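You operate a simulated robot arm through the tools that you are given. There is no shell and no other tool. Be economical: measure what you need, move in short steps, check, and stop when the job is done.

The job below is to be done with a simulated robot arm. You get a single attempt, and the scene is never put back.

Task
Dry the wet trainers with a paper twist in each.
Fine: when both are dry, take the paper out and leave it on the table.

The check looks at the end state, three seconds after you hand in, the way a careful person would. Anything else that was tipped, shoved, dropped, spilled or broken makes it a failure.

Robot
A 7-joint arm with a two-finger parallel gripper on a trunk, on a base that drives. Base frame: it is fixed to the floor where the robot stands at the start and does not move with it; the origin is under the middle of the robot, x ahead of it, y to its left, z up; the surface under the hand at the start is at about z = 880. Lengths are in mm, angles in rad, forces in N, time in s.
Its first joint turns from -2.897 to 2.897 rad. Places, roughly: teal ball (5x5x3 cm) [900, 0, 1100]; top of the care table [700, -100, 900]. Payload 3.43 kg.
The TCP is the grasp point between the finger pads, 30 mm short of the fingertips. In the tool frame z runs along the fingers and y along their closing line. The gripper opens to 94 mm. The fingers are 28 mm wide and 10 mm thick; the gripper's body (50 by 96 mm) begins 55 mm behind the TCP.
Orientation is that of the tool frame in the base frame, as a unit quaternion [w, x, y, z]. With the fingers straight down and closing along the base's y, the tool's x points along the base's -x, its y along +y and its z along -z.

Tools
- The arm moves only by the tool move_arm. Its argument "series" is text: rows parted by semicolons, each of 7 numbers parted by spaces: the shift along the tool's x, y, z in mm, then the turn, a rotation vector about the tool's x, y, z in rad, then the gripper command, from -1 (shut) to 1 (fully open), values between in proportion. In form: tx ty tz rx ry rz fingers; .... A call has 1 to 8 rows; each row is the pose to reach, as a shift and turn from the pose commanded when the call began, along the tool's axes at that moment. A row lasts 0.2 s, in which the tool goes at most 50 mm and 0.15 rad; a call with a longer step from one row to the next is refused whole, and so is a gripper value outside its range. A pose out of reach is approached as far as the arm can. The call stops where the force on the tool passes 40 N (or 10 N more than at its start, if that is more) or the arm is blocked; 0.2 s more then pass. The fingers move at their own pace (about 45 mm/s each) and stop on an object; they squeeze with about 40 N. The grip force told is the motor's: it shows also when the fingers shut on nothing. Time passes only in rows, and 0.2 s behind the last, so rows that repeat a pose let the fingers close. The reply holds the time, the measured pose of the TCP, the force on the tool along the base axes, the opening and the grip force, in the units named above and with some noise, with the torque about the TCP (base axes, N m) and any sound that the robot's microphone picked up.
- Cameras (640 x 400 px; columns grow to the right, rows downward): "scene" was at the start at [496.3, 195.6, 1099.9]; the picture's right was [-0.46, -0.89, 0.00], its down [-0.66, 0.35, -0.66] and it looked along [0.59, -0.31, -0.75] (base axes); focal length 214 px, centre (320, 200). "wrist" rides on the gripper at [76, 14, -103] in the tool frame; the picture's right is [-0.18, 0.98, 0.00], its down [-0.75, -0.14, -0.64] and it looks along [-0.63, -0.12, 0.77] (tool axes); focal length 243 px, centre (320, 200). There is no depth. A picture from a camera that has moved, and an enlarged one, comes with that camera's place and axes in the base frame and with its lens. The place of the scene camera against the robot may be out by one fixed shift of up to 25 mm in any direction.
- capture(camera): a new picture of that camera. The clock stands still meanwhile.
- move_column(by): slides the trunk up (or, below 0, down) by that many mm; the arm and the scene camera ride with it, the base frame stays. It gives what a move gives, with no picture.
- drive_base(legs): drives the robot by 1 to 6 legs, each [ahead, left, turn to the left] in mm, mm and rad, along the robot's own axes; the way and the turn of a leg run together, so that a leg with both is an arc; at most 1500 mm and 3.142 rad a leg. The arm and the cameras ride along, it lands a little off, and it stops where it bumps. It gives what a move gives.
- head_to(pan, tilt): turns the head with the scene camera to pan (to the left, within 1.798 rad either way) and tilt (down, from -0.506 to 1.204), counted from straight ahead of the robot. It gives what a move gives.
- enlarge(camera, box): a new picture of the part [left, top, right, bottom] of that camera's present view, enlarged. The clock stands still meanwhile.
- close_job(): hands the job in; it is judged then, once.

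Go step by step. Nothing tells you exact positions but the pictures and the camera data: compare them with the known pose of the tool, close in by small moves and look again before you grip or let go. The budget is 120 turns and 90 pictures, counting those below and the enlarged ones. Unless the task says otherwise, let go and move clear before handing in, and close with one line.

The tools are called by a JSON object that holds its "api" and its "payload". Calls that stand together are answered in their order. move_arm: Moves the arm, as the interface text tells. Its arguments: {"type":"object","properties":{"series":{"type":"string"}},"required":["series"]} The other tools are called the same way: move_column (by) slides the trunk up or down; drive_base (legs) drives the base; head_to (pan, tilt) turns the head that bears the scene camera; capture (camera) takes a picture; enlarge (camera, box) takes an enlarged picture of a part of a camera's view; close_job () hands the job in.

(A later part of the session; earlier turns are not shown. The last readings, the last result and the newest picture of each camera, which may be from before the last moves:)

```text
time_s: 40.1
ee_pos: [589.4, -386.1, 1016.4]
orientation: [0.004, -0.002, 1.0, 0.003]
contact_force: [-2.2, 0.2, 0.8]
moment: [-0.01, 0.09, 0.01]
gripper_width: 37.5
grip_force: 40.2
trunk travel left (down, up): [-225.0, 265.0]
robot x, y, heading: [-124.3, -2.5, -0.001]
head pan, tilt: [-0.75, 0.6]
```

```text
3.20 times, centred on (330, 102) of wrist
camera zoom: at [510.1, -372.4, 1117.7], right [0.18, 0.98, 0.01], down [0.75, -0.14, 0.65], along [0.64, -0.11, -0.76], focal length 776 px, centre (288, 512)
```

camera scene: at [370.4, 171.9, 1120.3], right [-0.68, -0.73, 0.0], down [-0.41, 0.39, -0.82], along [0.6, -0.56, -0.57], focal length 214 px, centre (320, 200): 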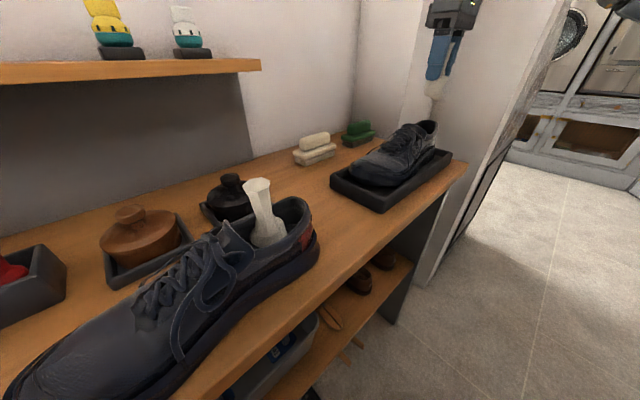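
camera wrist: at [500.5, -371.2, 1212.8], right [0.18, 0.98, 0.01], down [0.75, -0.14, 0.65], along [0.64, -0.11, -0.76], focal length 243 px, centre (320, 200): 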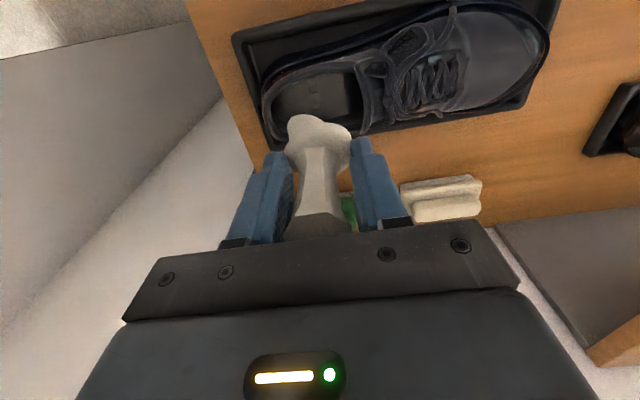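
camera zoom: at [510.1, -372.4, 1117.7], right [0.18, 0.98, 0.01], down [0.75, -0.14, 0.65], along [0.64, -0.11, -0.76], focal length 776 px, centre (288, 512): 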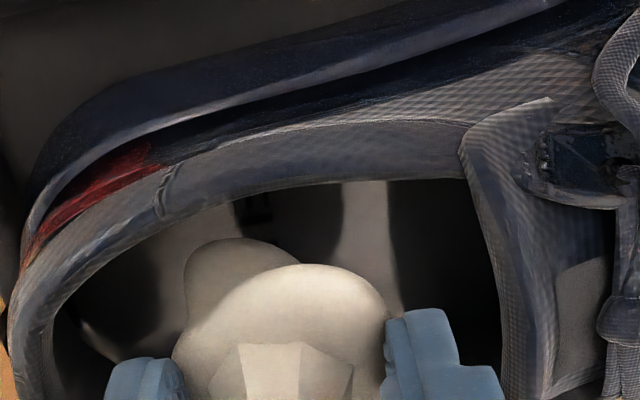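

It is in the opening with only slight contact on the far side. I shift 2 mm back and continue down till it rests.

{"api": "move_arm", "payload": {"series": "2 0 6 0 0 0 -1; 2 0 12 0 0 0 -1; 2 0 18 0 0 0 -1; 2 0 23 0 0 0 -1; 2 0 28 0 0 0 -1; 2 0 33 0 0 0 -1"}}

{"api": "enlarge", "payload": {"camera": "wrist", "box": [230, 40, 430, 165]}}

```text
time_s: 41.2
ee_pos: [587.0, -384.3, 998.6]
orientation: [0.007, -0.003, 1.0, 0.0]
contact_force: [-4.2, 6.6, 18.6]
moment: [0.13, 0.49, -0.15]
gripper_width: 37.6
grip_force: 40.1
trunk travel left (down, up): [-225.0, 265.0]
robot x, y, heading: [-122.4, -1.8, -0.0]
head pan, tilt: [-0.75, 0.6]
stopped in row 5: the force on the tool passed its limit at 44 N (the readings are from after the stop); the commanded pose is now the measured one
```

```text
3.20 times, centred on (330, 102) of wrist
camera zoom: at [507.0, -370.4, 1099.4], right [0.18, 0.98, 0.0], down [0.75, -0.14, 0.65], along [0.64, -0.11, -0.76], focal length 776 px, centre (288, 512)
```

zoom: 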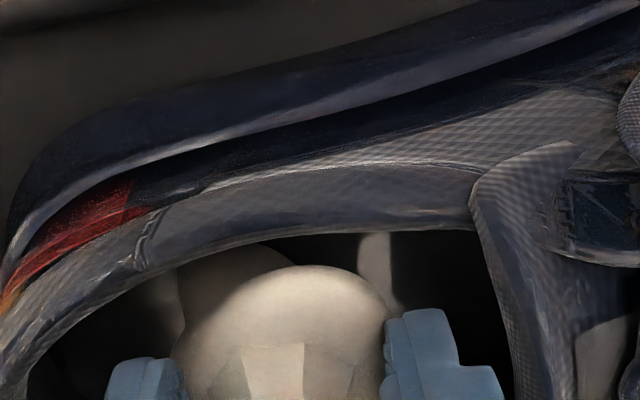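

It met resistance on the near heel side a bit high (bottom ≈928). I nudge +x and +y slightly and try to seat it deeper.

{"api": "move_arm", "payload": {"series": "0 0 -4 0 0 0 -1; -3 6 -4 0 0 0 -1; -3 6 1 0 0 0 -1; -3 6 5 0 0 0 -1; -3 6 9 0 0 0 -1; -3 6 13 0 0 0 -1"}}

```text
time_s: 42.2
ee_pos: [589.4, -378.7, 998.0]
orientation: [0.01, -0.003, 1.0, -0.001]
contact_force: [-5.4, 5.3, 18.5]
moment: [0.16, 0.51, -0.08]
gripper_width: 37.5
grip_force: 40.4
trunk travel left (down, up): [-225.0, 265.0]
robot x, y, heading: [-122.3, -0.1, -0.001]
head pan, tilt: [-0.75, 0.6]
stopped in row 5: the force on the tool passed its limit at 46 N (the readings are from after the stop); the commanded pose is now the measured one
```

Same height again, so this is likely the insole (shoe sits raised on the tray). I relieve pressure and open.

{"api": "move_arm", "payload": {"series": "0 0 -2 0 0 0 -1; 0 0 -2 0 0 0 0.1; 0 0 -2 0 0 0 0.1; 0 0 -2 0 0 0 0.1"}}

{"api": "enlarge", "payload": {"camera": "wrist", "box": [200, 30, 440, 180]}}

{"api": "enlarge", "payload": {"camera": "scene", "box": [310, 60, 510, 210]}}

```text
time_s: 43.2
ee_pos: [590.5, -379.2, 997.3]
orientation: [0.009, -0.003, 1.0, -0.001]
contact_force: [-0.6, -0.5, -1.1]
moment: [0.02, 0.0, 0.01]
gripper_width: 51.6
grip_force: 0.0
trunk travel left (down, up): [-225.0, 265.0]
robot x, y, heading: [-123.6, -0.3, 0.001]
head pan, tilt: [-0.75, 0.6]
```

```text
2.67 times, centred on (320, 105) of wrist
camera zoom: at [510.7, -365.1, 1098.5], right [0.18, 0.98, 0.0], down [0.74, -0.14, 0.66], along [0.65, -0.12, -0.76], focal length 647 px, centre (320, 453)
```

zoom: 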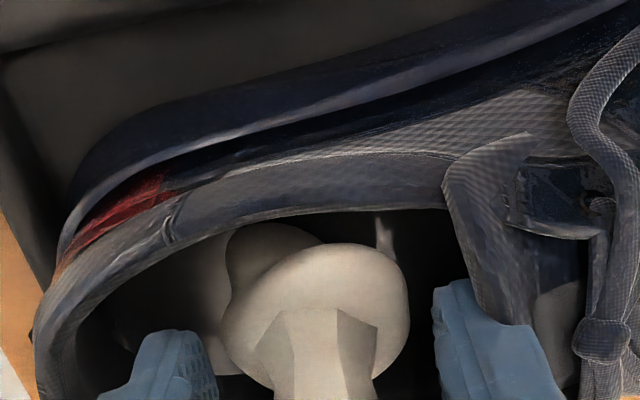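

```text
2.67 times, centred on (410, 135) of scene
camera zoom: at [370.4, 171.8, 1120.3], right [-0.68, -0.73, 0.0], down [-0.41, 0.39, -0.83], along [0.6, -0.56, -0.56], focal length 572 px, centre (80, 373)
```

zoom: 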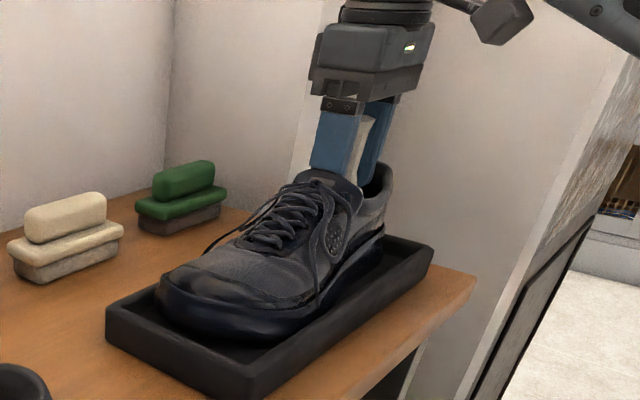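

B sits in the right trainer, shoe and tray unmoved. I retract up, levelling the tool, then wait and watch how the trainers look.

{"api": "move_arm", "payload": {"series": "0 0 -30 0 0 0 0.1; 0 0 -65 0 0 0 0.1; 0 0 -100 0 0.01 0 0.1; 0 0 -140 0 0.018 0 0.28; 0 0 -170 0 0.018 0 0.28"}}

{"api": "capture", "payload": {"camera": "scene"}}

{"api": "capture", "payload": {"camera": "wrist"}}

```text
time_s: 44.4
ee_pos: [586.8, -377.0, 1167.3]
orientation: [0.001, -0.003, 1.0, 0.0]
contact_force: [1.1, -0.2, -0.1]
moment: [0.01, 0.04, -0.03]
gripper_width: 60.7
grip_force: 0.0
trunk travel left (down, up): [-225.0, 265.0]
robot x, y, heading: [-119.5, -1.1, -0.002]
head pan, tilt: [-0.75, 0.6]
```

```text
45 pictures are left
camera scene: at [370.5, 171.8, 1120.2], right [-0.68, -0.73, 0.0], down [-0.41, 0.39, -0.82], along [0.6, -0.56, -0.57], focal length 214 px, centre (320, 200)
```

scene: 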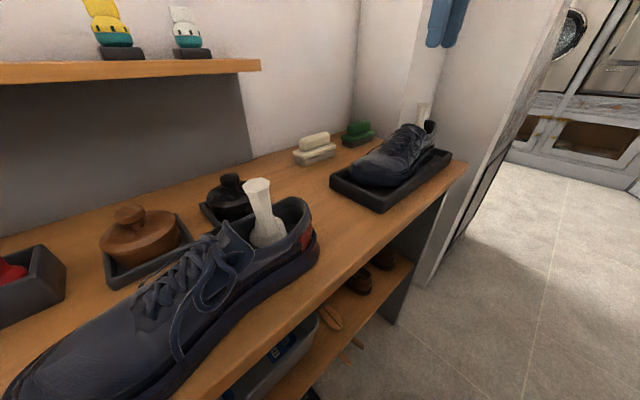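

```text
44 pictures are left
camera wrist: at [508.4, -363.9, 1269.1], right [0.18, 0.98, 0.0], down [0.75, -0.14, 0.64], along [0.63, -0.12, -0.77], focal length 243 px, centre (320, 200)
```

wrist: 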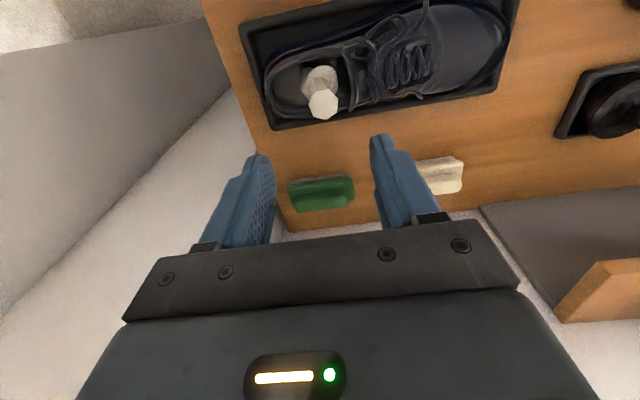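

The left trainer is visibly turning from wet black toward dry navy, so drying shows as colour. I wait some seconds and look again.

{"api": "move_arm", "payload": {"series": "0 0 0 0 0 0 0.28; 0 0 0 0 0 0 0.28; 0 0 0 0 0 0 0.28; 0 0 0 0 0 0 0.28; 0 0 0 0 0 0 0.28; 0 0 0 0 0 0 0.28; 0 0 0 0 0 0 0.28; 0 0 0 0 0 0 0.28"}}

{"api": "move_arm", "payload": {"series": "0 0 0 0 0 0 0.28; 0 0 0 0 0 0 0.28; 0 0 0 0 0 0 0.28; 0 0 0 0 0 0 0.28; 0 0 0 0 0 0 0.28; 0 0 0 0 0 0 0.28; 0 0 0 0 0 0 0.28; 0 0 0 0 0 0 0.28"}}

{"api": "move_arm", "payload": {"series": "0 0 0 0 0 0 0.28; 0 0 0 0 0 0 0.28; 0 0 0 0 0 0 0.28; 0 0 0 0 0 0 0.28; 0 0 0 0 0 0 0.28; 0 0 0 0 0 0 0.28; 0 0 0 0 0 0 0.28; 0 0 0 0 0 0 0.28"}}

{"api": "capture", "payload": {"camera": "scene"}}

{"api": "capture", "payload": {"camera": "wrist"}}

```text
time_s: 46.2
ee_pos: [586.1, -377.7, 1166.4]
orientation: [0.0, -0.003, 1.0, 0.0]
contact_force: [-0.6, -0.1, 0.4]
moment: [-0.02, -0.01, 0.01]
gripper_width: 60.3
grip_force: 0.0
trunk travel left (down, up): [-225.0, 265.0]
robot x, y, heading: [-119.3, 3.7, 0.0]
head pan, tilt: [-0.75, 0.6]
```

```text
time_s: 48.0
ee_pos: [586.7, -377.1, 1166.9]
orientation: [0.0, -0.002, 1.0, -0.001]
contact_force: [1.0, -0.1, -1.1]
moment: [0.0, 0.0, 0.01]
gripper_width: 60.3
grip_force: 0.0
trunk travel left (down, up): [-225.0, 265.0]
robot x, y, heading: [-122.6, -0.9, -0.004]
head pan, tilt: [-0.75, 0.6]
```

```text
time_s: 49.8
ee_pos: [586.2, -377.4, 1167.1]
orientation: [0.0, -0.002, 1.0, 0.0]
contact_force: [-0.3, 0.0, -0.4]
moment: [0.0, 0.0, 0.0]
gripper_width: 60.2
grip_force: 0.1
trunk travel left (down, up): [-225.0, 265.0]
robot x, y, heading: [-120.7, -2.3, 0.004]
head pan, tilt: [-0.75, 0.6]
```

```text
43 pictures are left
camera scene: at [370.4, 171.9, 1120.3], right [-0.68, -0.73, 0.0], down [-0.41, 0.39, -0.83], along [0.6, -0.56, -0.56], focal length 214 px, centre (320, 200)
```

scene: 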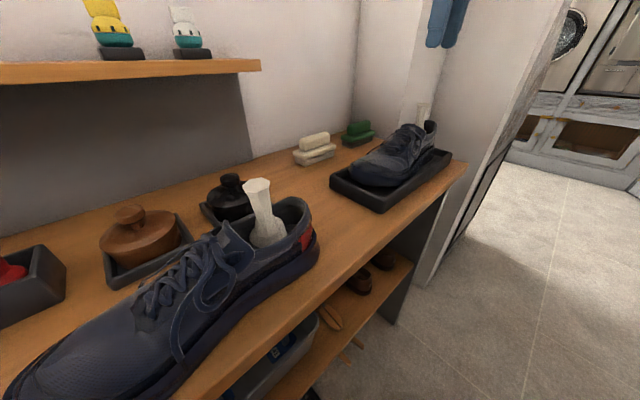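

```text
42 pictures are left
camera wrist: at [508.3, -363.9, 1268.8], right [0.18, 0.98, 0.0], down [0.75, -0.14, 0.64], along [0.63, -0.12, -0.77], focal length 243 px, centre (320, 200)
```

wrist: 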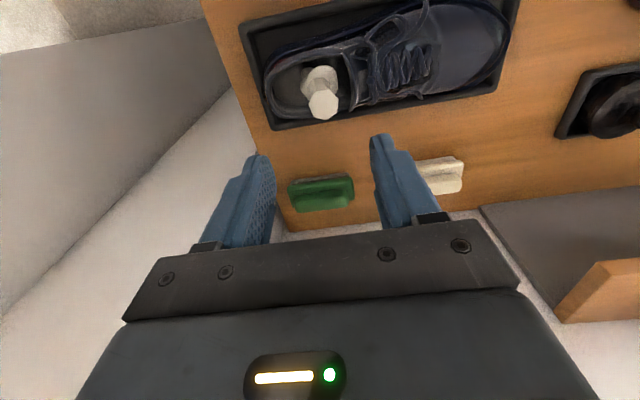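

Both are getting lighter and bluer. I wait more until the colours stop changing.

{"api": "move_arm", "payload": {"series": "0 0 0 0 0 0 0.28; 0 0 0 0 0 0 0.28; 0 0 0 0 0 0 0.28; 0 0 0 0 0 0 0.28; 0 0 0 0 0 0 0.28; 0 0 0 0 0 0 0.28; 0 0 0 0 0 0 0.28; 0 0 0 0 0 0 0.28"}}

{"api": "move_arm", "payload": {"series": "0 0 0 0 0 0 0.28; 0 0 0 0 0 0 0.28; 0 0 0 0 0 0 0.28; 0 0 0 0 0 0 0.28; 0 0 0 0 0 0 0.28; 0 0 0 0 0 0 0.28; 0 0 0 0 0 0 0.28; 0 0 0 0 0 0 0.28"}}

{"api": "move_arm", "payload": {"series": "0 0 0 0 0 0 0.28; 0 0 0 0 0 0 0.28; 0 0 0 0 0 0 0.28; 0 0 0 0 0 0 0.28; 0 0 0 0 0 0 0.28; 0 0 0 0 0 0 0.28; 0 0 0 0 0 0 0.28; 0 0 0 0 0 0 0.28"}}

{"api": "move_arm", "payload": {"series": "0 0 0 0 0 0 0.28; 0 0 0 0 0 0 0.28; 0 0 0 0 0 0 0.28; 0 0 0 0 0 0 0.28; 0 0 0 0 0 0 0.28; 0 0 0 0 0 0 0.28; 0 0 0 0 0 0 0.28; 0 0 0 0 0 0 0.28"}}

{"api": "move_arm", "payload": {"series": "0 0 0 0 0 0 0.28; 0 0 0 0 0 0 0.28; 0 0 0 0 0 0 0.28; 0 0 0 0 0 0 0.28; 0 0 0 0 0 0 0.28; 0 0 0 0 0 0 0.28; 0 0 0 0 0 0 0.28; 0 0 0 0 0 0 0.28"}}

{"api": "capture", "payload": {"camera": "scene"}}

{"api": "capture", "payload": {"camera": "wrist"}}

```text
time_s: 51.6
ee_pos: [586.2, -377.0, 1167.1]
orientation: [0.0, -0.003, 1.0, -0.002]
contact_force: [0.0, 0.1, 0.1]
moment: [-0.01, -0.04, -0.01]
gripper_width: 60.2
grip_force: 0.2
trunk travel left (down, up): [-225.0, 265.0]
robot x, y, heading: [-122.9, 1.3, 0.0]
head pan, tilt: [-0.75, 0.6]
```

```text
time_s: 53.4
ee_pos: [586.7, -377.9, 1166.3]
orientation: [-0.001, -0.003, 1.0, -0.001]
contact_force: [0.1, -1.3, 0.1]
moment: [0.01, 0.01, -0.01]
gripper_width: 60.1
grip_force: 0.0
trunk travel left (down, up): [-225.0, 265.0]
robot x, y, heading: [-122.5, -0.8, 0.001]
head pan, tilt: [-0.75, 0.6]
```

```text
time_s: 55.2
ee_pos: [586.3, -377.4, 1165.3]
orientation: [0.0, -0.003, 1.0, -0.001]
contact_force: [0.0, 0.1, 0.0]
moment: [-0.03, -0.01, 0.02]
gripper_width: 60.2
grip_force: 0.1
trunk travel left (down, up): [-225.0, 265.0]
robot x, y, heading: [-124.0, -2.6, 0.002]
head pan, tilt: [-0.75, 0.6]
```

```text
time_s: 57.0
ee_pos: [587.4, -377.7, 1167.1]
orientation: [0.001, -0.002, 1.0, -0.001]
contact_force: [-1.4, -0.7, 0.7]
moment: [0.0, -0.03, -0.03]
gripper_width: 60.4
grip_force: 0.1
trunk travel left (down, up): [-225.0, 265.0]
robot x, y, heading: [-121.0, -4.4, 0.003]
head pan, tilt: [-0.75, 0.6]
```

```text
time_s: 58.8
ee_pos: [587.0, -377.8, 1167.4]
orientation: [0.0, -0.003, 1.0, -0.001]
contact_force: [0.2, 0.7, -0.1]
moment: [0.01, -0.01, 0.0]
gripper_width: 60.5
grip_force: 0.0
trunk travel left (down, up): [-225.0, 265.0]
robot x, y, heading: [-118.2, 0.3, -0.001]
head pan, tilt: [-0.75, 0.6]
```

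```text
41 pictures are left
camera scene: at [370.4, 171.9, 1120.3], right [-0.68, -0.73, 0.0], down [-0.41, 0.39, -0.83], along [0.6, -0.56, -0.56], focal length 214 px, centre (320, 200)
```

scene: 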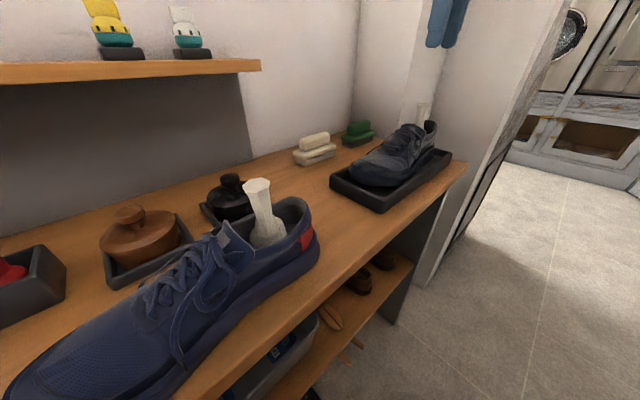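

```text
40 pictures are left
camera wrist: at [508.3, -363.9, 1268.8], right [0.18, 0.98, 0.0], down [0.75, -0.14, 0.64], along [0.63, -0.12, -0.77], focal length 243 px, centre (320, 200)
```

wrist: 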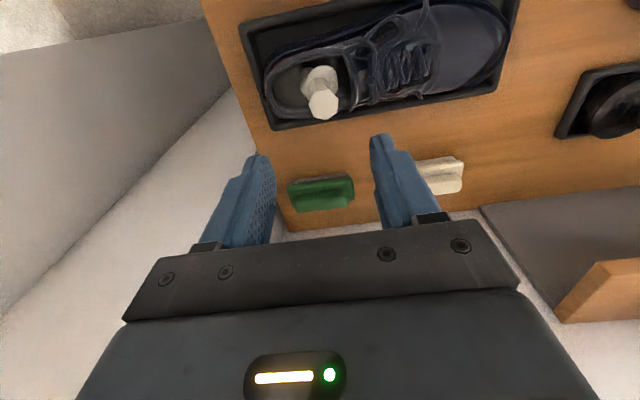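

Left dries further; the right seems hardly to have changed. I wait another while and compare.

{"api": "move_arm", "payload": {"series": "0 0 0 0 0 0 0.28; 0 0 0 0 0 0 0.28; 0 0 0 0 0 0 0.28; 0 0 0 0 0 0 0.28; 0 0 0 0 0 0 0.28; 0 0 0 0 0 0 0.28; 0 0 0 0 0 0 0.28; 0 0 0 0 0 0 0.28"}}

{"api": "move_arm", "payload": {"series": "0 0 0 0 0 0 0.28; 0 0 0 0 0 0 0.28; 0 0 0 0 0 0 0.28; 0 0 0 0 0 0 0.28; 0 0 0 0 0 0 0.28; 0 0 0 0 0 0 0.28; 0 0 0 0 0 0 0.28; 0 0 0 0 0 0 0.28"}}

{"api": "move_arm", "payload": {"series": "0 0 0 0 0 0 0.28; 0 0 0 0 0 0 0.28; 0 0 0 0 0 0 0.28; 0 0 0 0 0 0 0.28; 0 0 0 0 0 0 0.28; 0 0 0 0 0 0 0.28; 0 0 0 0 0 0 0.28; 0 0 0 0 0 0 0.28"}}

{"api": "move_arm", "payload": {"series": "0 0 0 0 0 0 0.28; 0 0 0 0 0 0 0.28; 0 0 0 0 0 0 0.28; 0 0 0 0 0 0 0.28; 0 0 0 0 0 0 0.28; 0 0 0 0 0 0 0.28; 0 0 0 0 0 0 0.28; 0 0 0 0 0 0 0.28"}}

{"api": "move_arm", "payload": {"series": "0 0 0 0 0 0 0.28; 0 0 0 0 0 0 0.28; 0 0 0 0 0 0 0.28; 0 0 0 0 0 0 0.28; 0 0 0 0 0 0 0.28; 0 0 0 0 0 0 0.28; 0 0 0 0 0 0 0.28; 0 0 0 0 0 0 0.28"}}

{"api": "capture", "payload": {"camera": "scene"}}

{"api": "enlarge", "payload": {"camera": "wrist", "box": [210, 0, 530, 200]}}

```text
time_s: 60.6
ee_pos: [586.0, -379.1, 1166.6]
orientation: [0.001, -0.003, 1.0, 0.0]
contact_force: [-0.7, 0.2, 0.7]
moment: [-0.02, 0.02, 0.03]
gripper_width: 60.1
grip_force: 0.1
trunk travel left (down, up): [-225.0, 265.0]
robot x, y, heading: [-123.7, 1.9, -0.005]
head pan, tilt: [-0.75, 0.6]
```

```text
time_s: 62.4
ee_pos: [586.8, -377.3, 1167.1]
orientation: [0.001, -0.002, 1.0, -0.001]
contact_force: [-0.4, -0.2, 0.1]
moment: [-0.01, 0.02, -0.02]
gripper_width: 60.0
grip_force: 0.1
trunk travel left (down, up): [-225.0, 265.0]
robot x, y, heading: [-118.7, -0.3, 0.006]
head pan, tilt: [-0.75, 0.6]
```

```text
time_s: 64.2
ee_pos: [586.1, -377.6, 1166.8]
orientation: [0.001, -0.003, 1.0, -0.001]
contact_force: [0.8, 0.3, 0.1]
moment: [-0.01, -0.01, 0.01]
gripper_width: 60.7
grip_force: 0.1
trunk travel left (down, up): [-225.0, 265.0]
robot x, y, heading: [-123.6, 0.4, -0.0]
head pan, tilt: [-0.75, 0.6]
```

```text
time_s: 66.0
ee_pos: [585.5, -377.4, 1166.9]
orientation: [0.0, -0.003, 1.0, -0.001]
contact_force: [0.8, -0.2, 0.4]
moment: [0.01, 0.0, 0.03]
gripper_width: 60.1
grip_force: 0.1
trunk travel left (down, up): [-225.0, 265.0]
robot x, y, heading: [-122.0, 0.2, 0.004]
head pan, tilt: [-0.75, 0.6]
```

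```text
time_s: 67.8
ee_pos: [585.3, -377.3, 1167.5]
orientation: [0.001, -0.002, 1.0, -0.002]
contact_force: [0.3, -0.3, -0.6]
moment: [0.01, -0.04, -0.01]
gripper_width: 60.2
grip_force: 0.0
trunk travel left (down, up): [-225.0, 265.0]
robot x, y, heading: [-123.2, -2.3, 0.006]
head pan, tilt: [-0.75, 0.6]
```

```text
39 pictures are left
camera scene: at [370.4, 171.9, 1120.3], right [-0.68, -0.73, 0.0], down [-0.41, 0.39, -0.83], along [0.6, -0.56, -0.56], focal length 214 px, centre (320, 200)
```

scene: 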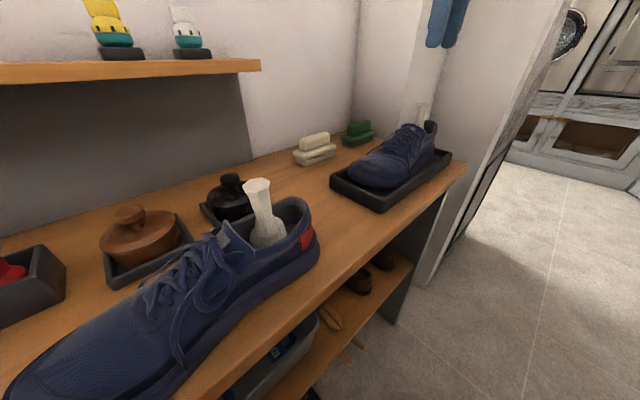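

```text
2.00 times, centred on (370, 100) of wrist
camera zoom: at [508.3, -363.9, 1268.8], right [0.18, 0.98, 0.0], down [0.75, -0.14, 0.64], along [0.63, -0.12, -0.77], focal length 485 px, centre (220, 400)
```

zoom: 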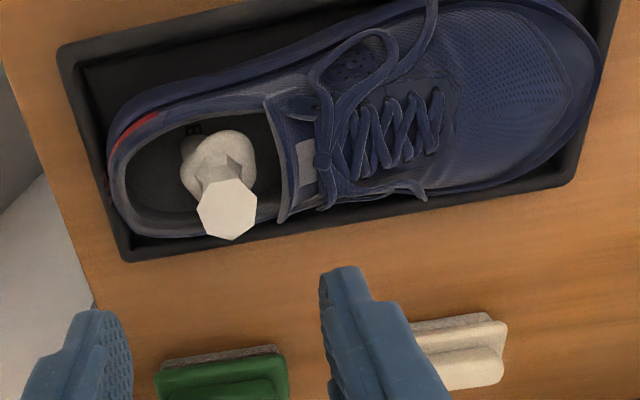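

Both are now navy. I wait one more round to confirm the colours no longer change.

{"api": "move_arm", "payload": {"series": "0 0 0 0 0 0 0.28; 0 0 0 0 0 0 0.28; 0 0 0 0 0 0 0.28; 0 0 0 0 0 0 0.28; 0 0 0 0 0 0 0.28; 0 0 0 0 0 0 0.28; 0 0 0 0 0 0 0.28; 0 0 0 0 0 0 0.28"}}

{"api": "move_arm", "payload": {"series": "0 0 0 0 0 0 0.28; 0 0 0 0 0 0 0.28; 0 0 0 0 0 0 0.28; 0 0 0 0 0 0 0.28; 0 0 0 0 0 0 0.28; 0 0 0 0 0 0 0.28; 0 0 0 0 0 0 0.28; 0 0 0 0 0 0 0.28"}}

{"api": "move_arm", "payload": {"series": "0 0 0 0 0 0 0.28; 0 0 0 0 0 0 0.28; 0 0 0 0 0 0 0.28; 0 0 0 0 0 0 0.28; 0 0 0 0 0 0 0.28; 0 0 0 0 0 0 0.28; 0 0 0 0 0 0 0.28; 0 0 0 0 0 0 0.28"}}

{"api": "move_arm", "payload": {"series": "0 0 0 0 0 0 0.28; 0 0 0 0 0 0 0.28; 0 0 0 0 0 0 0.28; 0 0 0 0 0 0 0.28; 0 0 0 0 0 0 0.28; 0 0 0 0 0 0 0.28; 0 0 0 0 0 0 0.28; 0 0 0 0 0 0 0.28"}}

{"api": "move_arm", "payload": {"series": "0 0 0 0 0 0 0.28; 0 0 0 0 0 0 0.28; 0 0 0 0 0 0 0.28; 0 0 0 0 0 0 0.28; 0 0 0 0 0 0 0.28; 0 0 0 0 0 0 0.28; 0 0 0 0 0 0 0.28; 0 0 0 0 0 0 0.28"}}

{"api": "capture", "payload": {"camera": "scene"}}

{"api": "enlarge", "payload": {"camera": "wrist", "box": [210, 0, 530, 200]}}

```text
time_s: 69.6
ee_pos: [586.9, -376.5, 1167.1]
orientation: [0.0, -0.003, 1.0, 0.0]
contact_force: [-0.7, -0.4, -0.1]
moment: [0.0, -0.01, 0.02]
gripper_width: 60.5
grip_force: 0.1
trunk travel left (down, up): [-225.0, 265.0]
robot x, y, heading: [-121.1, 0.5, 0.004]
head pan, tilt: [-0.75, 0.6]
```

```text
time_s: 71.4
ee_pos: [586.4, -378.1, 1165.9]
orientation: [-0.001, -0.002, 1.0, -0.001]
contact_force: [-0.1, -0.2, 0.7]
moment: [-0.02, -0.01, 0.0]
gripper_width: 60.5
grip_force: 0.0
trunk travel left (down, up): [-225.0, 265.0]
robot x, y, heading: [-120.8, 0.8, 0.002]
head pan, tilt: [-0.75, 0.6]
```

```text
time_s: 73.2
ee_pos: [586.8, -377.5, 1166.2]
orientation: [0.0, -0.003, 1.0, -0.001]
contact_force: [0.1, -0.5, 0.6]
moment: [0.0, -0.04, 0.01]
gripper_width: 60.1
grip_force: 0.0
trunk travel left (down, up): [-225.0, 265.0]
robot x, y, heading: [-124.9, 1.7, -0.003]
head pan, tilt: [-0.75, 0.6]
```

```text
time_s: 75.0
ee_pos: [586.4, -377.3, 1166.8]
orientation: [0.0, -0.003, 1.0, -0.002]
contact_force: [-0.6, 0.0, -0.1]
moment: [0.01, 0.01, -0.01]
gripper_width: 60.2
grip_force: 0.1
trunk travel left (down, up): [-225.0, 265.0]
robot x, y, heading: [-120.2, -2.6, 0.004]
head pan, tilt: [-0.75, 0.6]
```

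```text
time_s: 76.8
ee_pos: [585.0, -378.1, 1167.3]
orientation: [0.0, -0.003, 1.0, -0.001]
contact_force: [0.2, -0.3, 0.8]
moment: [0.02, -0.02, 0.03]
gripper_width: 60.0
grip_force: 0.1
trunk travel left (down, up): [-225.0, 265.0]
robot x, y, heading: [-117.7, -1.6, 0.007]
head pan, tilt: [-0.75, 0.6]
```

```text
37 pictures are left
camera scene: at [370.4, 171.9, 1120.3], right [-0.68, -0.73, 0.0], down [-0.41, 0.39, -0.83], along [0.6, -0.56, -0.56], focal length 214 px, centre (320, 200)
```

scene: 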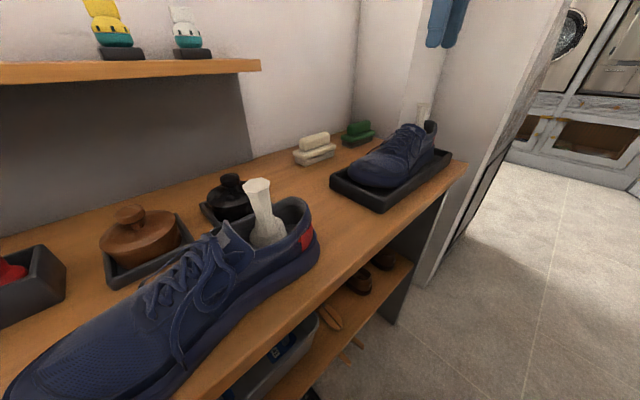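

```text
2.00 times, centred on (370, 100) of wrist
camera zoom: at [508.3, -363.9, 1268.8], right [0.18, 0.98, 0.0], down [0.75, -0.14, 0.64], along [0.63, -0.12, -0.77], focal length 485 px, centre (220, 400)
```

zoom: 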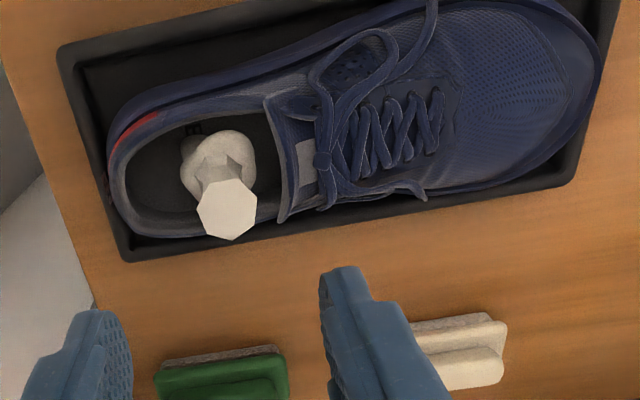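

Colours are stable in both: dry. Now I take B out, at about [589,-377].

{"api": "move_arm", "payload": {"series": "-3 0 40 0 0 0 0.15; -3 0 80 0 0 0 0.15; -3 0 115 0 0 0 0.15; -3 0 145 0 0 0 0.15; -3 0 160 0 0 0 0.15; -3 0 168 0 0 0 0.15; -3 0 168 0 0 0 0.15"}}

{"api": "move_arm", "payload": {"series": "0 0 0 0 0 0 -1; 0 0 0 0 0 0 -1; 0 0 0 0 0 0 -1; 0 0 0 0 0 0 -1"}}

{"api": "enlarge", "payload": {"camera": "wrist", "box": [200, 30, 440, 180]}}

```text
time_s: 78.4
ee_pos: [590.6, -377.6, 998.7]
orientation: [-0.001, -0.003, 1.0, 0.0]
contact_force: [-0.5, 0.1, 0.4]
moment: [0.03, 0.01, 0.01]
gripper_width: 54.0
grip_force: 0.1
trunk travel left (down, up): [-225.0, 265.0]
robot x, y, heading: [-123.0, 2.1, 0.004]
head pan, tilt: [-0.75, 0.6]
```

```text
time_s: 79.4
ee_pos: [591.8, -378.8, 999.9]
orientation: [0.0, -0.002, 1.0, -0.001]
contact_force: [0.1, 0.1, 0.1]
moment: [0.01, 0.04, -0.01]
gripper_width: 37.5
grip_force: 39.4
trunk travel left (down, up): [-225.0, 265.0]
robot x, y, heading: [-121.8, 2.7, 0.004]
head pan, tilt: [-0.75, 0.6]
```

```text
2.67 times, centred on (320, 105) of wrist
camera zoom: at [511.9, -364.7, 1101.2], right [0.18, 0.98, 0.0], down [0.75, -0.14, 0.64], along [0.63, -0.12, -0.77], focal length 647 px, centre (320, 453)
```

zoom: 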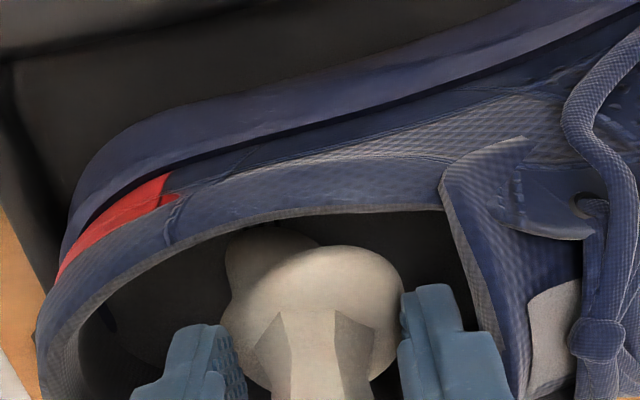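

Gripped. I lift gently, checking force so the shoe isn't carried along.

{"api": "move_arm", "payload": {"series": "1 -2 -6 0 0 0 -1; 2 -4 -12 0 0 0 -1; 2 -5 -20 0 0 0 -1; 2 -5 -28 0 0 0 -1; 2 -5 -36 0 0 0 -1"}}

{"api": "enlarge", "payload": {"camera": "scene", "box": [310, 60, 510, 210]}}

```text
time_s: 80.6
ee_pos: [587.4, -383.6, 1034.9]
orientation: [0.0, -0.003, 1.0, -0.001]
contact_force: [-0.2, -0.2, -0.3]
moment: [0.03, 0.0, 0.04]
gripper_width: 37.6
grip_force: 39.4
trunk travel left (down, up): [-225.0, 265.0]
robot x, y, heading: [-119.3, -0.1, -0.008]
head pan, tilt: [-0.75, 0.6]
```

```text
2.67 times, centred on (410, 135) of scene
camera zoom: at [370.5, 171.9, 1120.3], right [-0.68, -0.73, 0.0], down [-0.41, 0.39, -0.82], along [0.6, -0.56, -0.57], focal length 572 px, centre (80, 373)
```

zoom: 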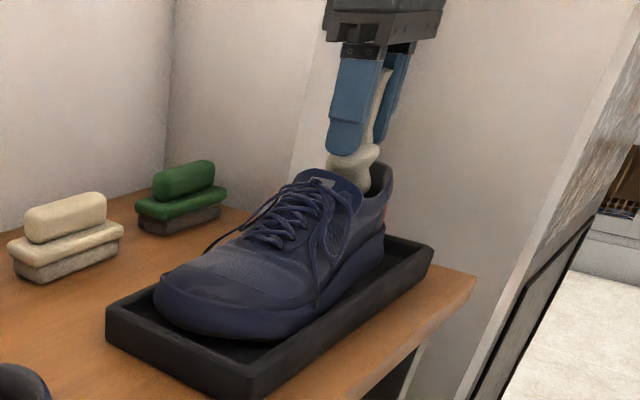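

It slides out cleanly. I raise it and carry it back to its original spot [672,-73].

{"api": "move_arm", "payload": {"series": "0 0 -40 0 0 0 -1; 0 0 -78 0 0 0 -1; -13 48 -78 0 0 0 -1; -26 96 -78 0 0 0 -1; -39 144 -78 0 0 0 -1; -52 192 -78 0 0 0 -1; -65 240 -78 0 0 0 -1; -78 288 -78 0 0 0 -1"}}

{"api": "move_arm", "payload": {"series": "-6 22 0 0 0 0 -1; -6 22 40 0 0 0 -1; -6 22 80 0 0 0 -1; -6 22 120 0 0 0 -1; -6 22 148 0 0 0 -1; -6 22 148 0 0 0 -1"}}

{"api": "head_to", "payload": {"pan": -0.4, "tilt": 0.8}}

{"api": "capture", "payload": {"camera": "scene"}}

{"api": "capture", "payload": {"camera": "wrist"}}

```text
time_s: 82.4
ee_pos: [662.7, -93.8, 1112.7]
orientation: [0.0, -0.002, 1.0, 0.0]
contact_force: [0.4, -0.5, -0.7]
moment: [0.01, -0.04, 0.0]
gripper_width: 37.4
grip_force: 40.0
trunk travel left (down, up): [-225.0, 265.0]
robot x, y, heading: [-120.6, 0.1, -0.005]
head pan, tilt: [-0.75, 0.6]
```

```text
time_s: 83.8
ee_pos: [670.7, -73.3, 964.2]
orientation: [0.001, -0.004, 1.0, 0.0]
contact_force: [0.0, -0.9, -0.5]
moment: [0.02, -0.01, -0.03]
gripper_width: 37.5
grip_force: 39.9
trunk travel left (down, up): [-225.0, 265.0]
robot x, y, heading: [-119.2, -0.6, 0.001]
head pan, tilt: [-0.75, 0.6]
```

```text
time_s: 84.6
ee_pos: [671.4, -73.7, 966.6]
orientation: [0.0, -0.003, 1.0, -0.002]
contact_force: [0.5, 1.0, 0.8]
moment: [0.02, 0.02, 0.02]
gripper_width: 37.6
grip_force: 40.1
trunk travel left (down, up): [-225.0, 265.0]
robot x, y, heading: [-123.7, 0.3, 0.002]
head pan, tilt: [-0.4, 0.799]
```

```text
33 pictures are left
camera scene: at [380.1, 200.7, 1103.5], right [-0.39, -0.92, 0.0], down [-0.66, 0.28, -0.7], along [0.64, -0.27, -0.72], focal length 214 px, centre (320, 200)
```

scene: 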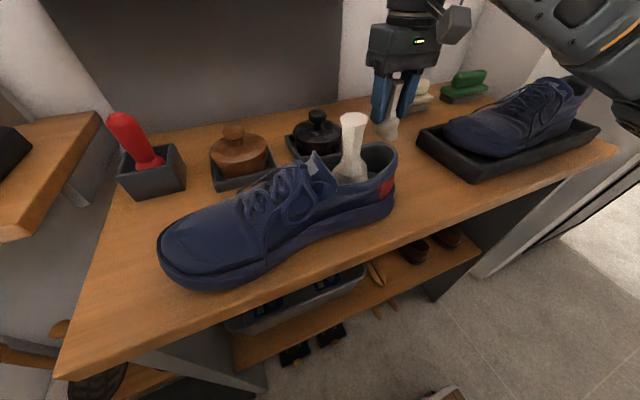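

```text
32 pictures are left
camera wrist: at [592.8, -59.3, 1067.8], right [0.18, 0.98, 0.0], down [0.75, -0.14, 0.64], along [0.63, -0.12, -0.77], focal length 243 px, centre (320, 200)
```

wrist: 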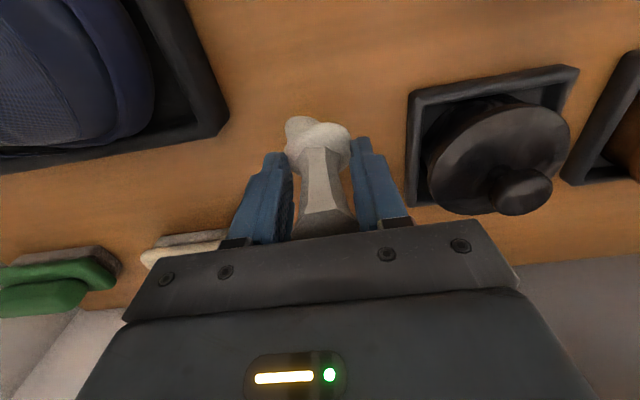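

The spot is clear. I lower in small steps till light contact.

{"api": "move_arm", "payload": {"series": "0 0 5 0 0 0 -1; 0 0 9 0 0 0 -1; 0 0 12 0 0 0 -1; 0 0 12 0 0 0 -1"}}

```text
time_s: 85.6
ee_pos: [670.6, -72.6, 953.2]
orientation: [0.0, -0.003, 1.0, -0.001]
contact_force: [-0.4, 0.2, 0.4]
moment: [0.02, 0.0, 0.02]
gripper_width: 37.7
grip_force: 39.5
trunk travel left (down, up): [-225.0, 265.0]
robot x, y, heading: [-119.6, 0.1, 0.002]
head pan, tilt: [-0.4, 0.799]
```

{"api": "move_arm", "payload": {"series": "0 0 1.5 0 0 0 -1; 0 0 3 0 0 0 -1; 0 0 3 0 0 0 -1"}}

```text
time_s: 86.4
ee_pos: [670.0, -75.2, 951.9]
orientation: [0.001, -0.003, 1.0, -0.001]
contact_force: [1.0, 0.6, 9.5]
moment: [0.16, -0.06, 0.01]
gripper_width: 37.7
grip_force: 39.9
trunk travel left (down, up): [-225.0, 265.0]
robot x, y, heading: [-117.1, -1.3, 0.003]
head pan, tilt: [-0.4, 0.799]
```

Light contact with the table. I release and check it stands before lifting.

{"api": "move_arm", "payload": {"series": "0 0 -1 0 0 0 -1; 0 0 -1 0 0 0 0; 0 0 -1 0 0 0 0.28; 0 0 -1 0 0 0 0.28; 0 0 -1 0 0 0 0.28"}}

{"api": "capture", "payload": {"camera": "wrist"}}

{"api": "enlarge", "payload": {"camera": "scene", "box": [300, 40, 460, 160]}}

```text
time_s: 87.6
ee_pos: [670.9, -73.2, 950.9]
orientation: [0.001, -0.003, 1.0, -0.001]
contact_force: [0.2, 0.7, 0.9]
moment: [0.02, 0.03, 0.01]
gripper_width: 60.3
grip_force: 0.0
trunk travel left (down, up): [-225.0, 265.0]
robot x, y, heading: [-115.8, -1.3, 0.003]
head pan, tilt: [-0.4, 0.799]
```

```text
31 pictures are left
camera wrist: at [591.8, -59.8, 1053.7], right [0.18, 0.98, 0.0], down [0.75, -0.14, 0.64], along [0.63, -0.12, -0.77], focal length 243 px, centre (320, 200)
```

wrist: 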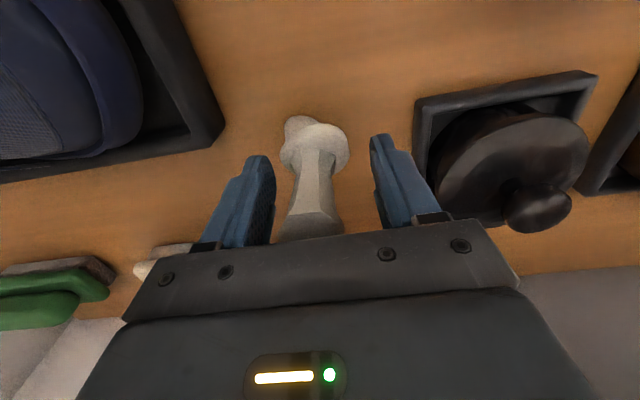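

```text
3.33 times, centred on (380, 100) of scene
camera zoom: at [380.1, 200.8, 1103.5], right [-0.39, -0.92, 0.0], down [-0.66, 0.28, -0.7], along [0.64, -0.27, -0.72], focal length 715 px, centre (120, 533)
```

zoom: 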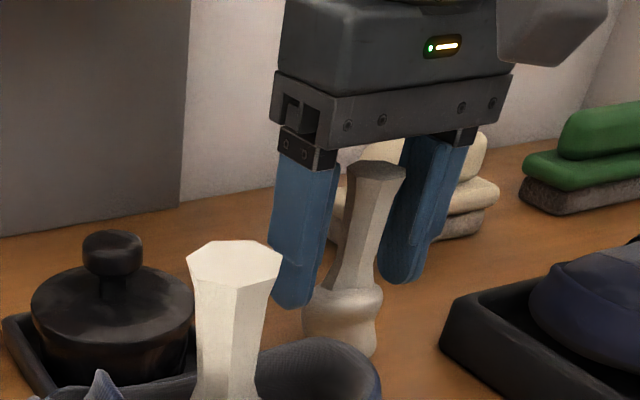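

B stands on the table. I rise and go above A in the left trainer, and look.

{"api": "move_arm", "payload": {"series": "0 0 -40 0 0 0 0.28; 0 0 -85 0 0 0 0.28; 0 0 -130 0 0 0 0.28; 0 0 -175 0 0 0 0.15; 30 37 -185 0 0 0 0.15; 60 74 -185 0 0 0 0.15; 90 111 -185 0 0 0 0.15; 116 140 -185 0 0 0 0.15"}}

{"api": "capture", "payload": {"camera": "wrist"}}

{"api": "capture", "payload": {"camera": "scene"}}

```text
time_s: 89.4
ee_pos: [553.4, 67.6, 1136.7]
orientation: [0.0, -0.003, 1.0, -0.001]
contact_force: [-1.0, -0.7, 0.1]
moment: [0.01, 0.01, 0.01]
gripper_width: 54.2
grip_force: 0.0
trunk travel left (down, up): [-225.0, 265.0]
robot x, y, heading: [-121.4, 0.3, -0.0]
head pan, tilt: [-0.4, 0.799]
```

```text
29 pictures are left
camera wrist: at [474.8, 80.3, 1238.8], right [0.18, 0.98, 0.0], down [0.75, -0.14, 0.64], along [0.63, -0.12, -0.77], focal length 243 px, centre (320, 200)
```

wrist: 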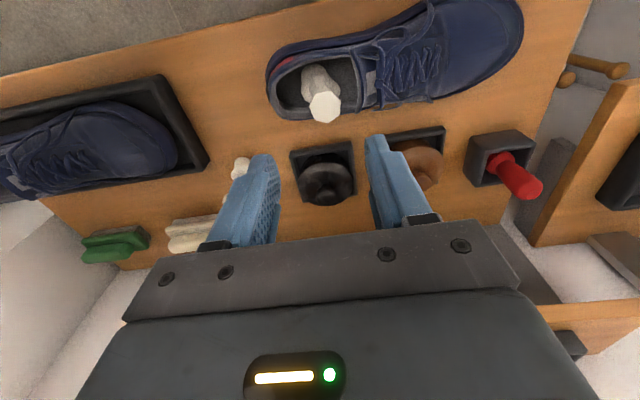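

```text
28 pictures are left
camera scene: at [380.2, 200.2, 1103.5], right [-0.39, -0.92, 0.0], down [-0.66, 0.28, -0.7], along [0.64, -0.27, -0.72], focal length 214 px, centre (320, 200)
```

scene: 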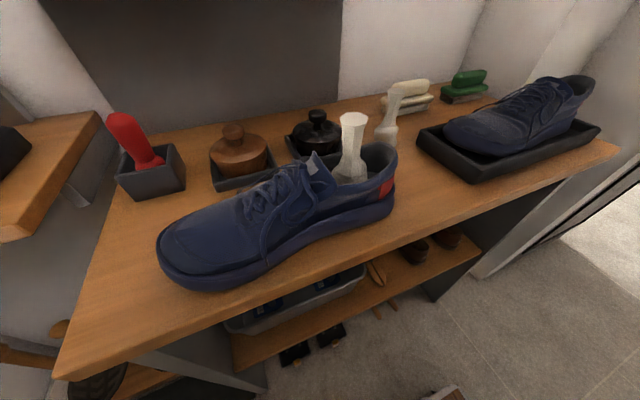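

A leans slightly: top [552,70], bulb ~[545,64]. I descend around its stem at about [551,68] and grip.

{"api": "move_arm", "payload": {"series": "2 1 40 0 0 0 0.15; 2 1 80 0 0 0 0.15; 2 1 115 0 0 0 0.15; 2 1 135 0 0 0 0.15; 2 1 145 0 0 0 0.15; 2 1 151 0 0 0 0.15; 2 1 151 0 0 0 0.15"}}

{"api": "move_arm", "payload": {"series": "0 0 0 0 0 0 -1; 0 0 0 0 0 0 -1; 0 0 0 0 0 0 -1; 0 0 0 0 0 0 -1"}}

{"api": "enlarge", "payload": {"camera": "scene", "box": [280, 50, 480, 200]}}

```text
time_s: 91.0
ee_pos: [551.0, 66.0, 985.1]
orientation: [0.0, -0.003, 1.0, -0.001]
contact_force: [0.2, 0.3, -0.2]
moment: [0.06, -0.01, 0.02]
gripper_width: 53.8
grip_force: 0.1
trunk travel left (down, up): [-225.0, 265.0]
robot x, y, heading: [-121.8, -2.8, 0.001]
head pan, tilt: [-0.4, 0.799]
```

```text
time_s: 92.0
ee_pos: [550.9, 66.0, 985.3]
orientation: [0.0, -0.003, 1.0, 0.001]
contact_force: [-0.6, -0.3, -0.2]
moment: [-0.06, 0.02, -0.02]
gripper_width: 37.5
grip_force: 40.5
trunk travel left (down, up): [-225.0, 265.0]
robot x, y, heading: [-121.1, -3.5, -0.002]
head pan, tilt: [-0.4, 0.799]
```

```text
2.67 times, centred on (380, 125) of scene
camera zoom: at [380.1, 200.8, 1103.5], right [-0.39, -0.92, 0.0], down [-0.66, 0.28, -0.7], along [0.64, -0.27, -0.72], focal length 572 px, centre (160, 400)
```

zoom: 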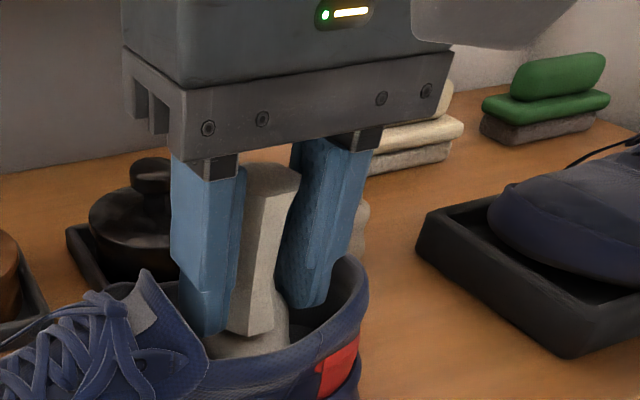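

I lift gently, shifting +x ~7 mm so the bulb clears the near rim.

{"api": "move_arm", "payload": {"series": "-1 0 -4 0 0 0 -1; -3 0 -8 0 0 0 -1; -5 0 -13 0 0 0 -1; -6 0 -18 0 0 0 -1; -7 0 -23 0 0 0 -1"}}

{"api": "enlarge", "payload": {"camera": "scene", "box": [280, 50, 480, 200]}}

```text
time_s: 93.2
ee_pos: [558.6, 65.6, 1008.6]
orientation: [0.0, -0.002, 1.0, -0.001]
contact_force: [-0.3, -0.5, -0.7]
moment: [-0.01, 0.01, -0.01]
gripper_width: 38.0
grip_force: 40.4
trunk travel left (down, up): [-225.0, 265.0]
robot x, y, heading: [-118.5, -4.3, -0.001]
head pan, tilt: [-0.4, 0.799]
```

```text
2.67 times, centred on (380, 125) of scene
camera zoom: at [380.1, 200.8, 1103.5], right [-0.39, -0.92, 0.0], down [-0.66, 0.28, -0.7], along [0.64, -0.27, -0.72], focal length 572 px, centre (160, 400)
```

zoom: 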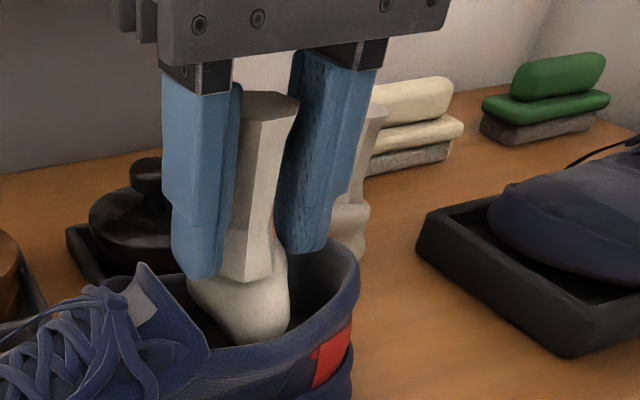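

No force shows, but the shoe may have shifted a little. I check the full view.

{"api": "capture", "payload": {"camera": "scene"}}

{"api": "capture", "payload": {"camera": "wrist"}}

```text
25 pictures are left
camera scene: at [380.1, 200.8, 1103.5], right [-0.39, -0.92, 0.0], down [-0.66, 0.28, -0.7], along [0.64, -0.27, -0.72], focal length 214 px, centre (320, 200)
```

scene: 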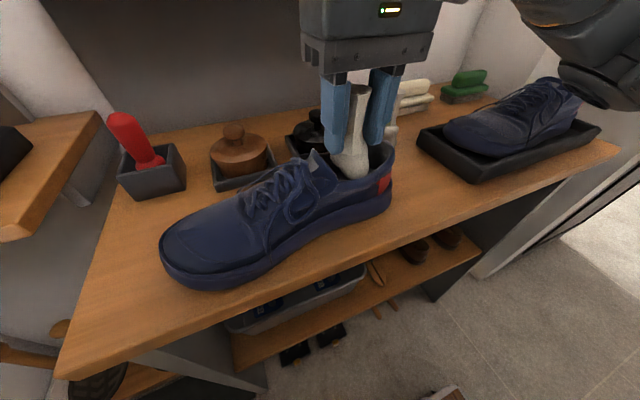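

```text
24 pictures are left
camera wrist: at [480.3, 80.3, 1110.6], right [0.18, 0.98, 0.0], down [0.75, -0.14, 0.64], along [0.63, -0.12, -0.77], focal length 243 px, centre (320, 200)
```

wrist: 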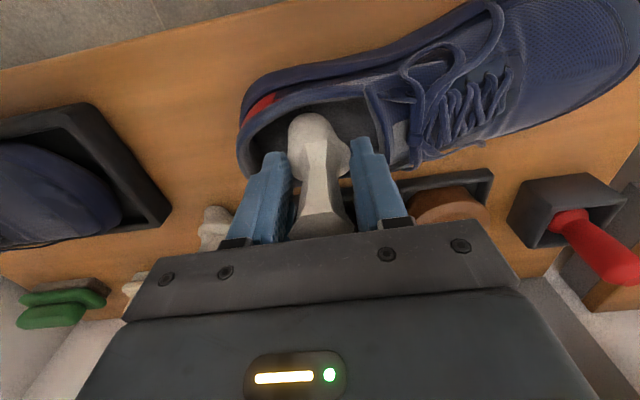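

The trainer slid only ~4 mm. I keep lifting straight, in small steps.

{"api": "move_arm", "payload": {"series": "0 0 -5 0 0 0 -1; 0 0 -10 0 0 0 -1; 0 0 -15 0 0 0 -1; 0 0 -20 0 0 0 -1"}}

{"api": "capture", "payload": {"camera": "scene"}}

```text
time_s: 94.2
ee_pos: [558.7, 66.2, 1028.2]
orientation: [0.0, -0.004, 1.0, -0.001]
contact_force: [0.1, -0.7, 0.6]
moment: [0.0, 0.04, 0.02]
gripper_width: 37.7
grip_force: 40.1
trunk travel left (down, up): [-225.0, 265.0]
robot x, y, heading: [-119.0, 2.8, -0.0]
head pan, tilt: [-0.4, 0.799]
```

```text
23 pictures are left
camera scene: at [380.1, 200.8, 1103.4], right [-0.39, -0.92, 0.0], down [-0.66, 0.28, -0.7], along [0.64, -0.27, -0.72], focal length 214 px, centre (320, 200)
```

scene: 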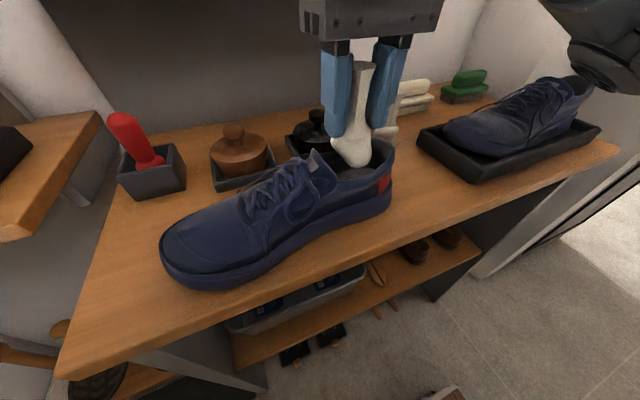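

A is out. I raise it and carry it back to its original spot [540,-72].

{"api": "move_arm", "payload": {"series": "0 0 -45 0 0 0 -1; 0 0 -85 0 0 0 -1; 6 -46 -85 0 0 0 -1; 12 -92 -85 0 0 0 -1; 18 -138 -85 0 0 0 -1; 18 -138 -40 0 0 0 -1; 18 -138 5 0 0 0 -1; 18 -138 50 0 0 0 -1"}}

{"api": "capture", "payload": {"camera": "wrist"}}

{"api": "enlarge", "payload": {"camera": "scene", "box": [300, 40, 540, 190]}}

```text
time_s: 96.0
ee_pos: [540.1, -71.4, 977.7]
orientation: [0.0, -0.002, 1.0, -0.001]
contact_force: [-0.4, 0.3, -0.5]
moment: [-0.01, -0.02, -0.01]
gripper_width: 37.8
grip_force: 40.0
trunk travel left (down, up): [-225.0, 265.0]
robot x, y, heading: [-122.9, -1.4, -0.001]
head pan, tilt: [-0.4, 0.799]
```

```text
22 pictures are left
camera wrist: at [462.3, -58.1, 1080.4], right [0.18, 0.98, 0.0], down [0.75, -0.14, 0.64], along [0.63, -0.12, -0.77], focal length 243 px, centre (320, 200)
```

wrist: 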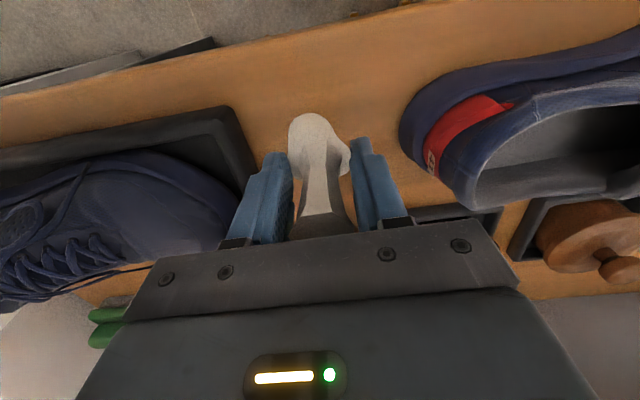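

```text
2.67 times, centred on (420, 115) of scene
camera zoom: at [380.0, 200.8, 1103.6], right [-0.39, -0.92, 0.0], down [-0.66, 0.28, -0.7], along [0.64, -0.27, -0.72], focal length 572 px, centre (53, 427)
```

zoom: 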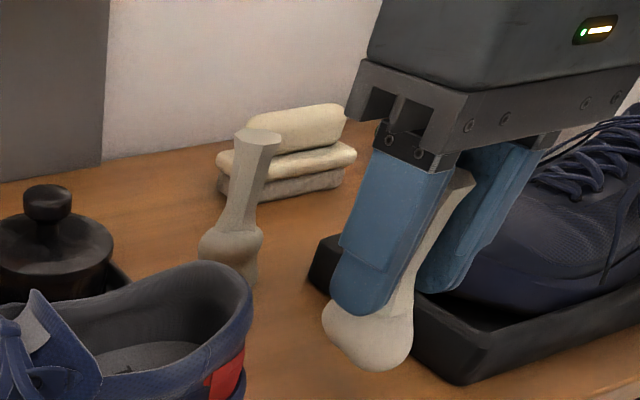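

The spot is free. I lower until light contact.

{"api": "move_arm", "payload": {"series": "0 0 8 0 0 0 -1; 0 0 15 0 0 0 -1; 0 0 19 0 0 0 -1; 0 0 22 0 0 0 -1; 0 0 22 0 0 0 -1"}}

```text
time_s: 97.2
ee_pos: [540.5, -71.3, 954.6]
orientation: [0.0, -0.004, 1.0, -0.001]
contact_force: [-0.4, 0.9, 0.6]
moment: [0.0, 0.02, 0.02]
gripper_width: 37.5
grip_force: 40.4
trunk travel left (down, up): [-225.0, 265.0]
robot x, y, heading: [-122.5, 0.9, -0.002]
head pan, tilt: [-0.4, 0.799]
```

{"api": "move_arm", "payload": {"series": "0 0 1.5 0 0 0 -1; 0 0 3 0 0 0 -1; 0 0 3 0 0 0 -1"}}

```text
time_s: 98.0
ee_pos: [541.1, -72.3, 953.8]
orientation: [0.001, -0.003, 1.0, 0.0]
contact_force: [0.5, -0.6, 32.1]
moment: [0.26, 0.19, 0.01]
gripper_width: 37.9
grip_force: 39.8
trunk travel left (down, up): [-225.0, 265.0]
robot x, y, heading: [-120.9, 2.2, -0.001]
head pan, tilt: [-0.4, 0.799]
```

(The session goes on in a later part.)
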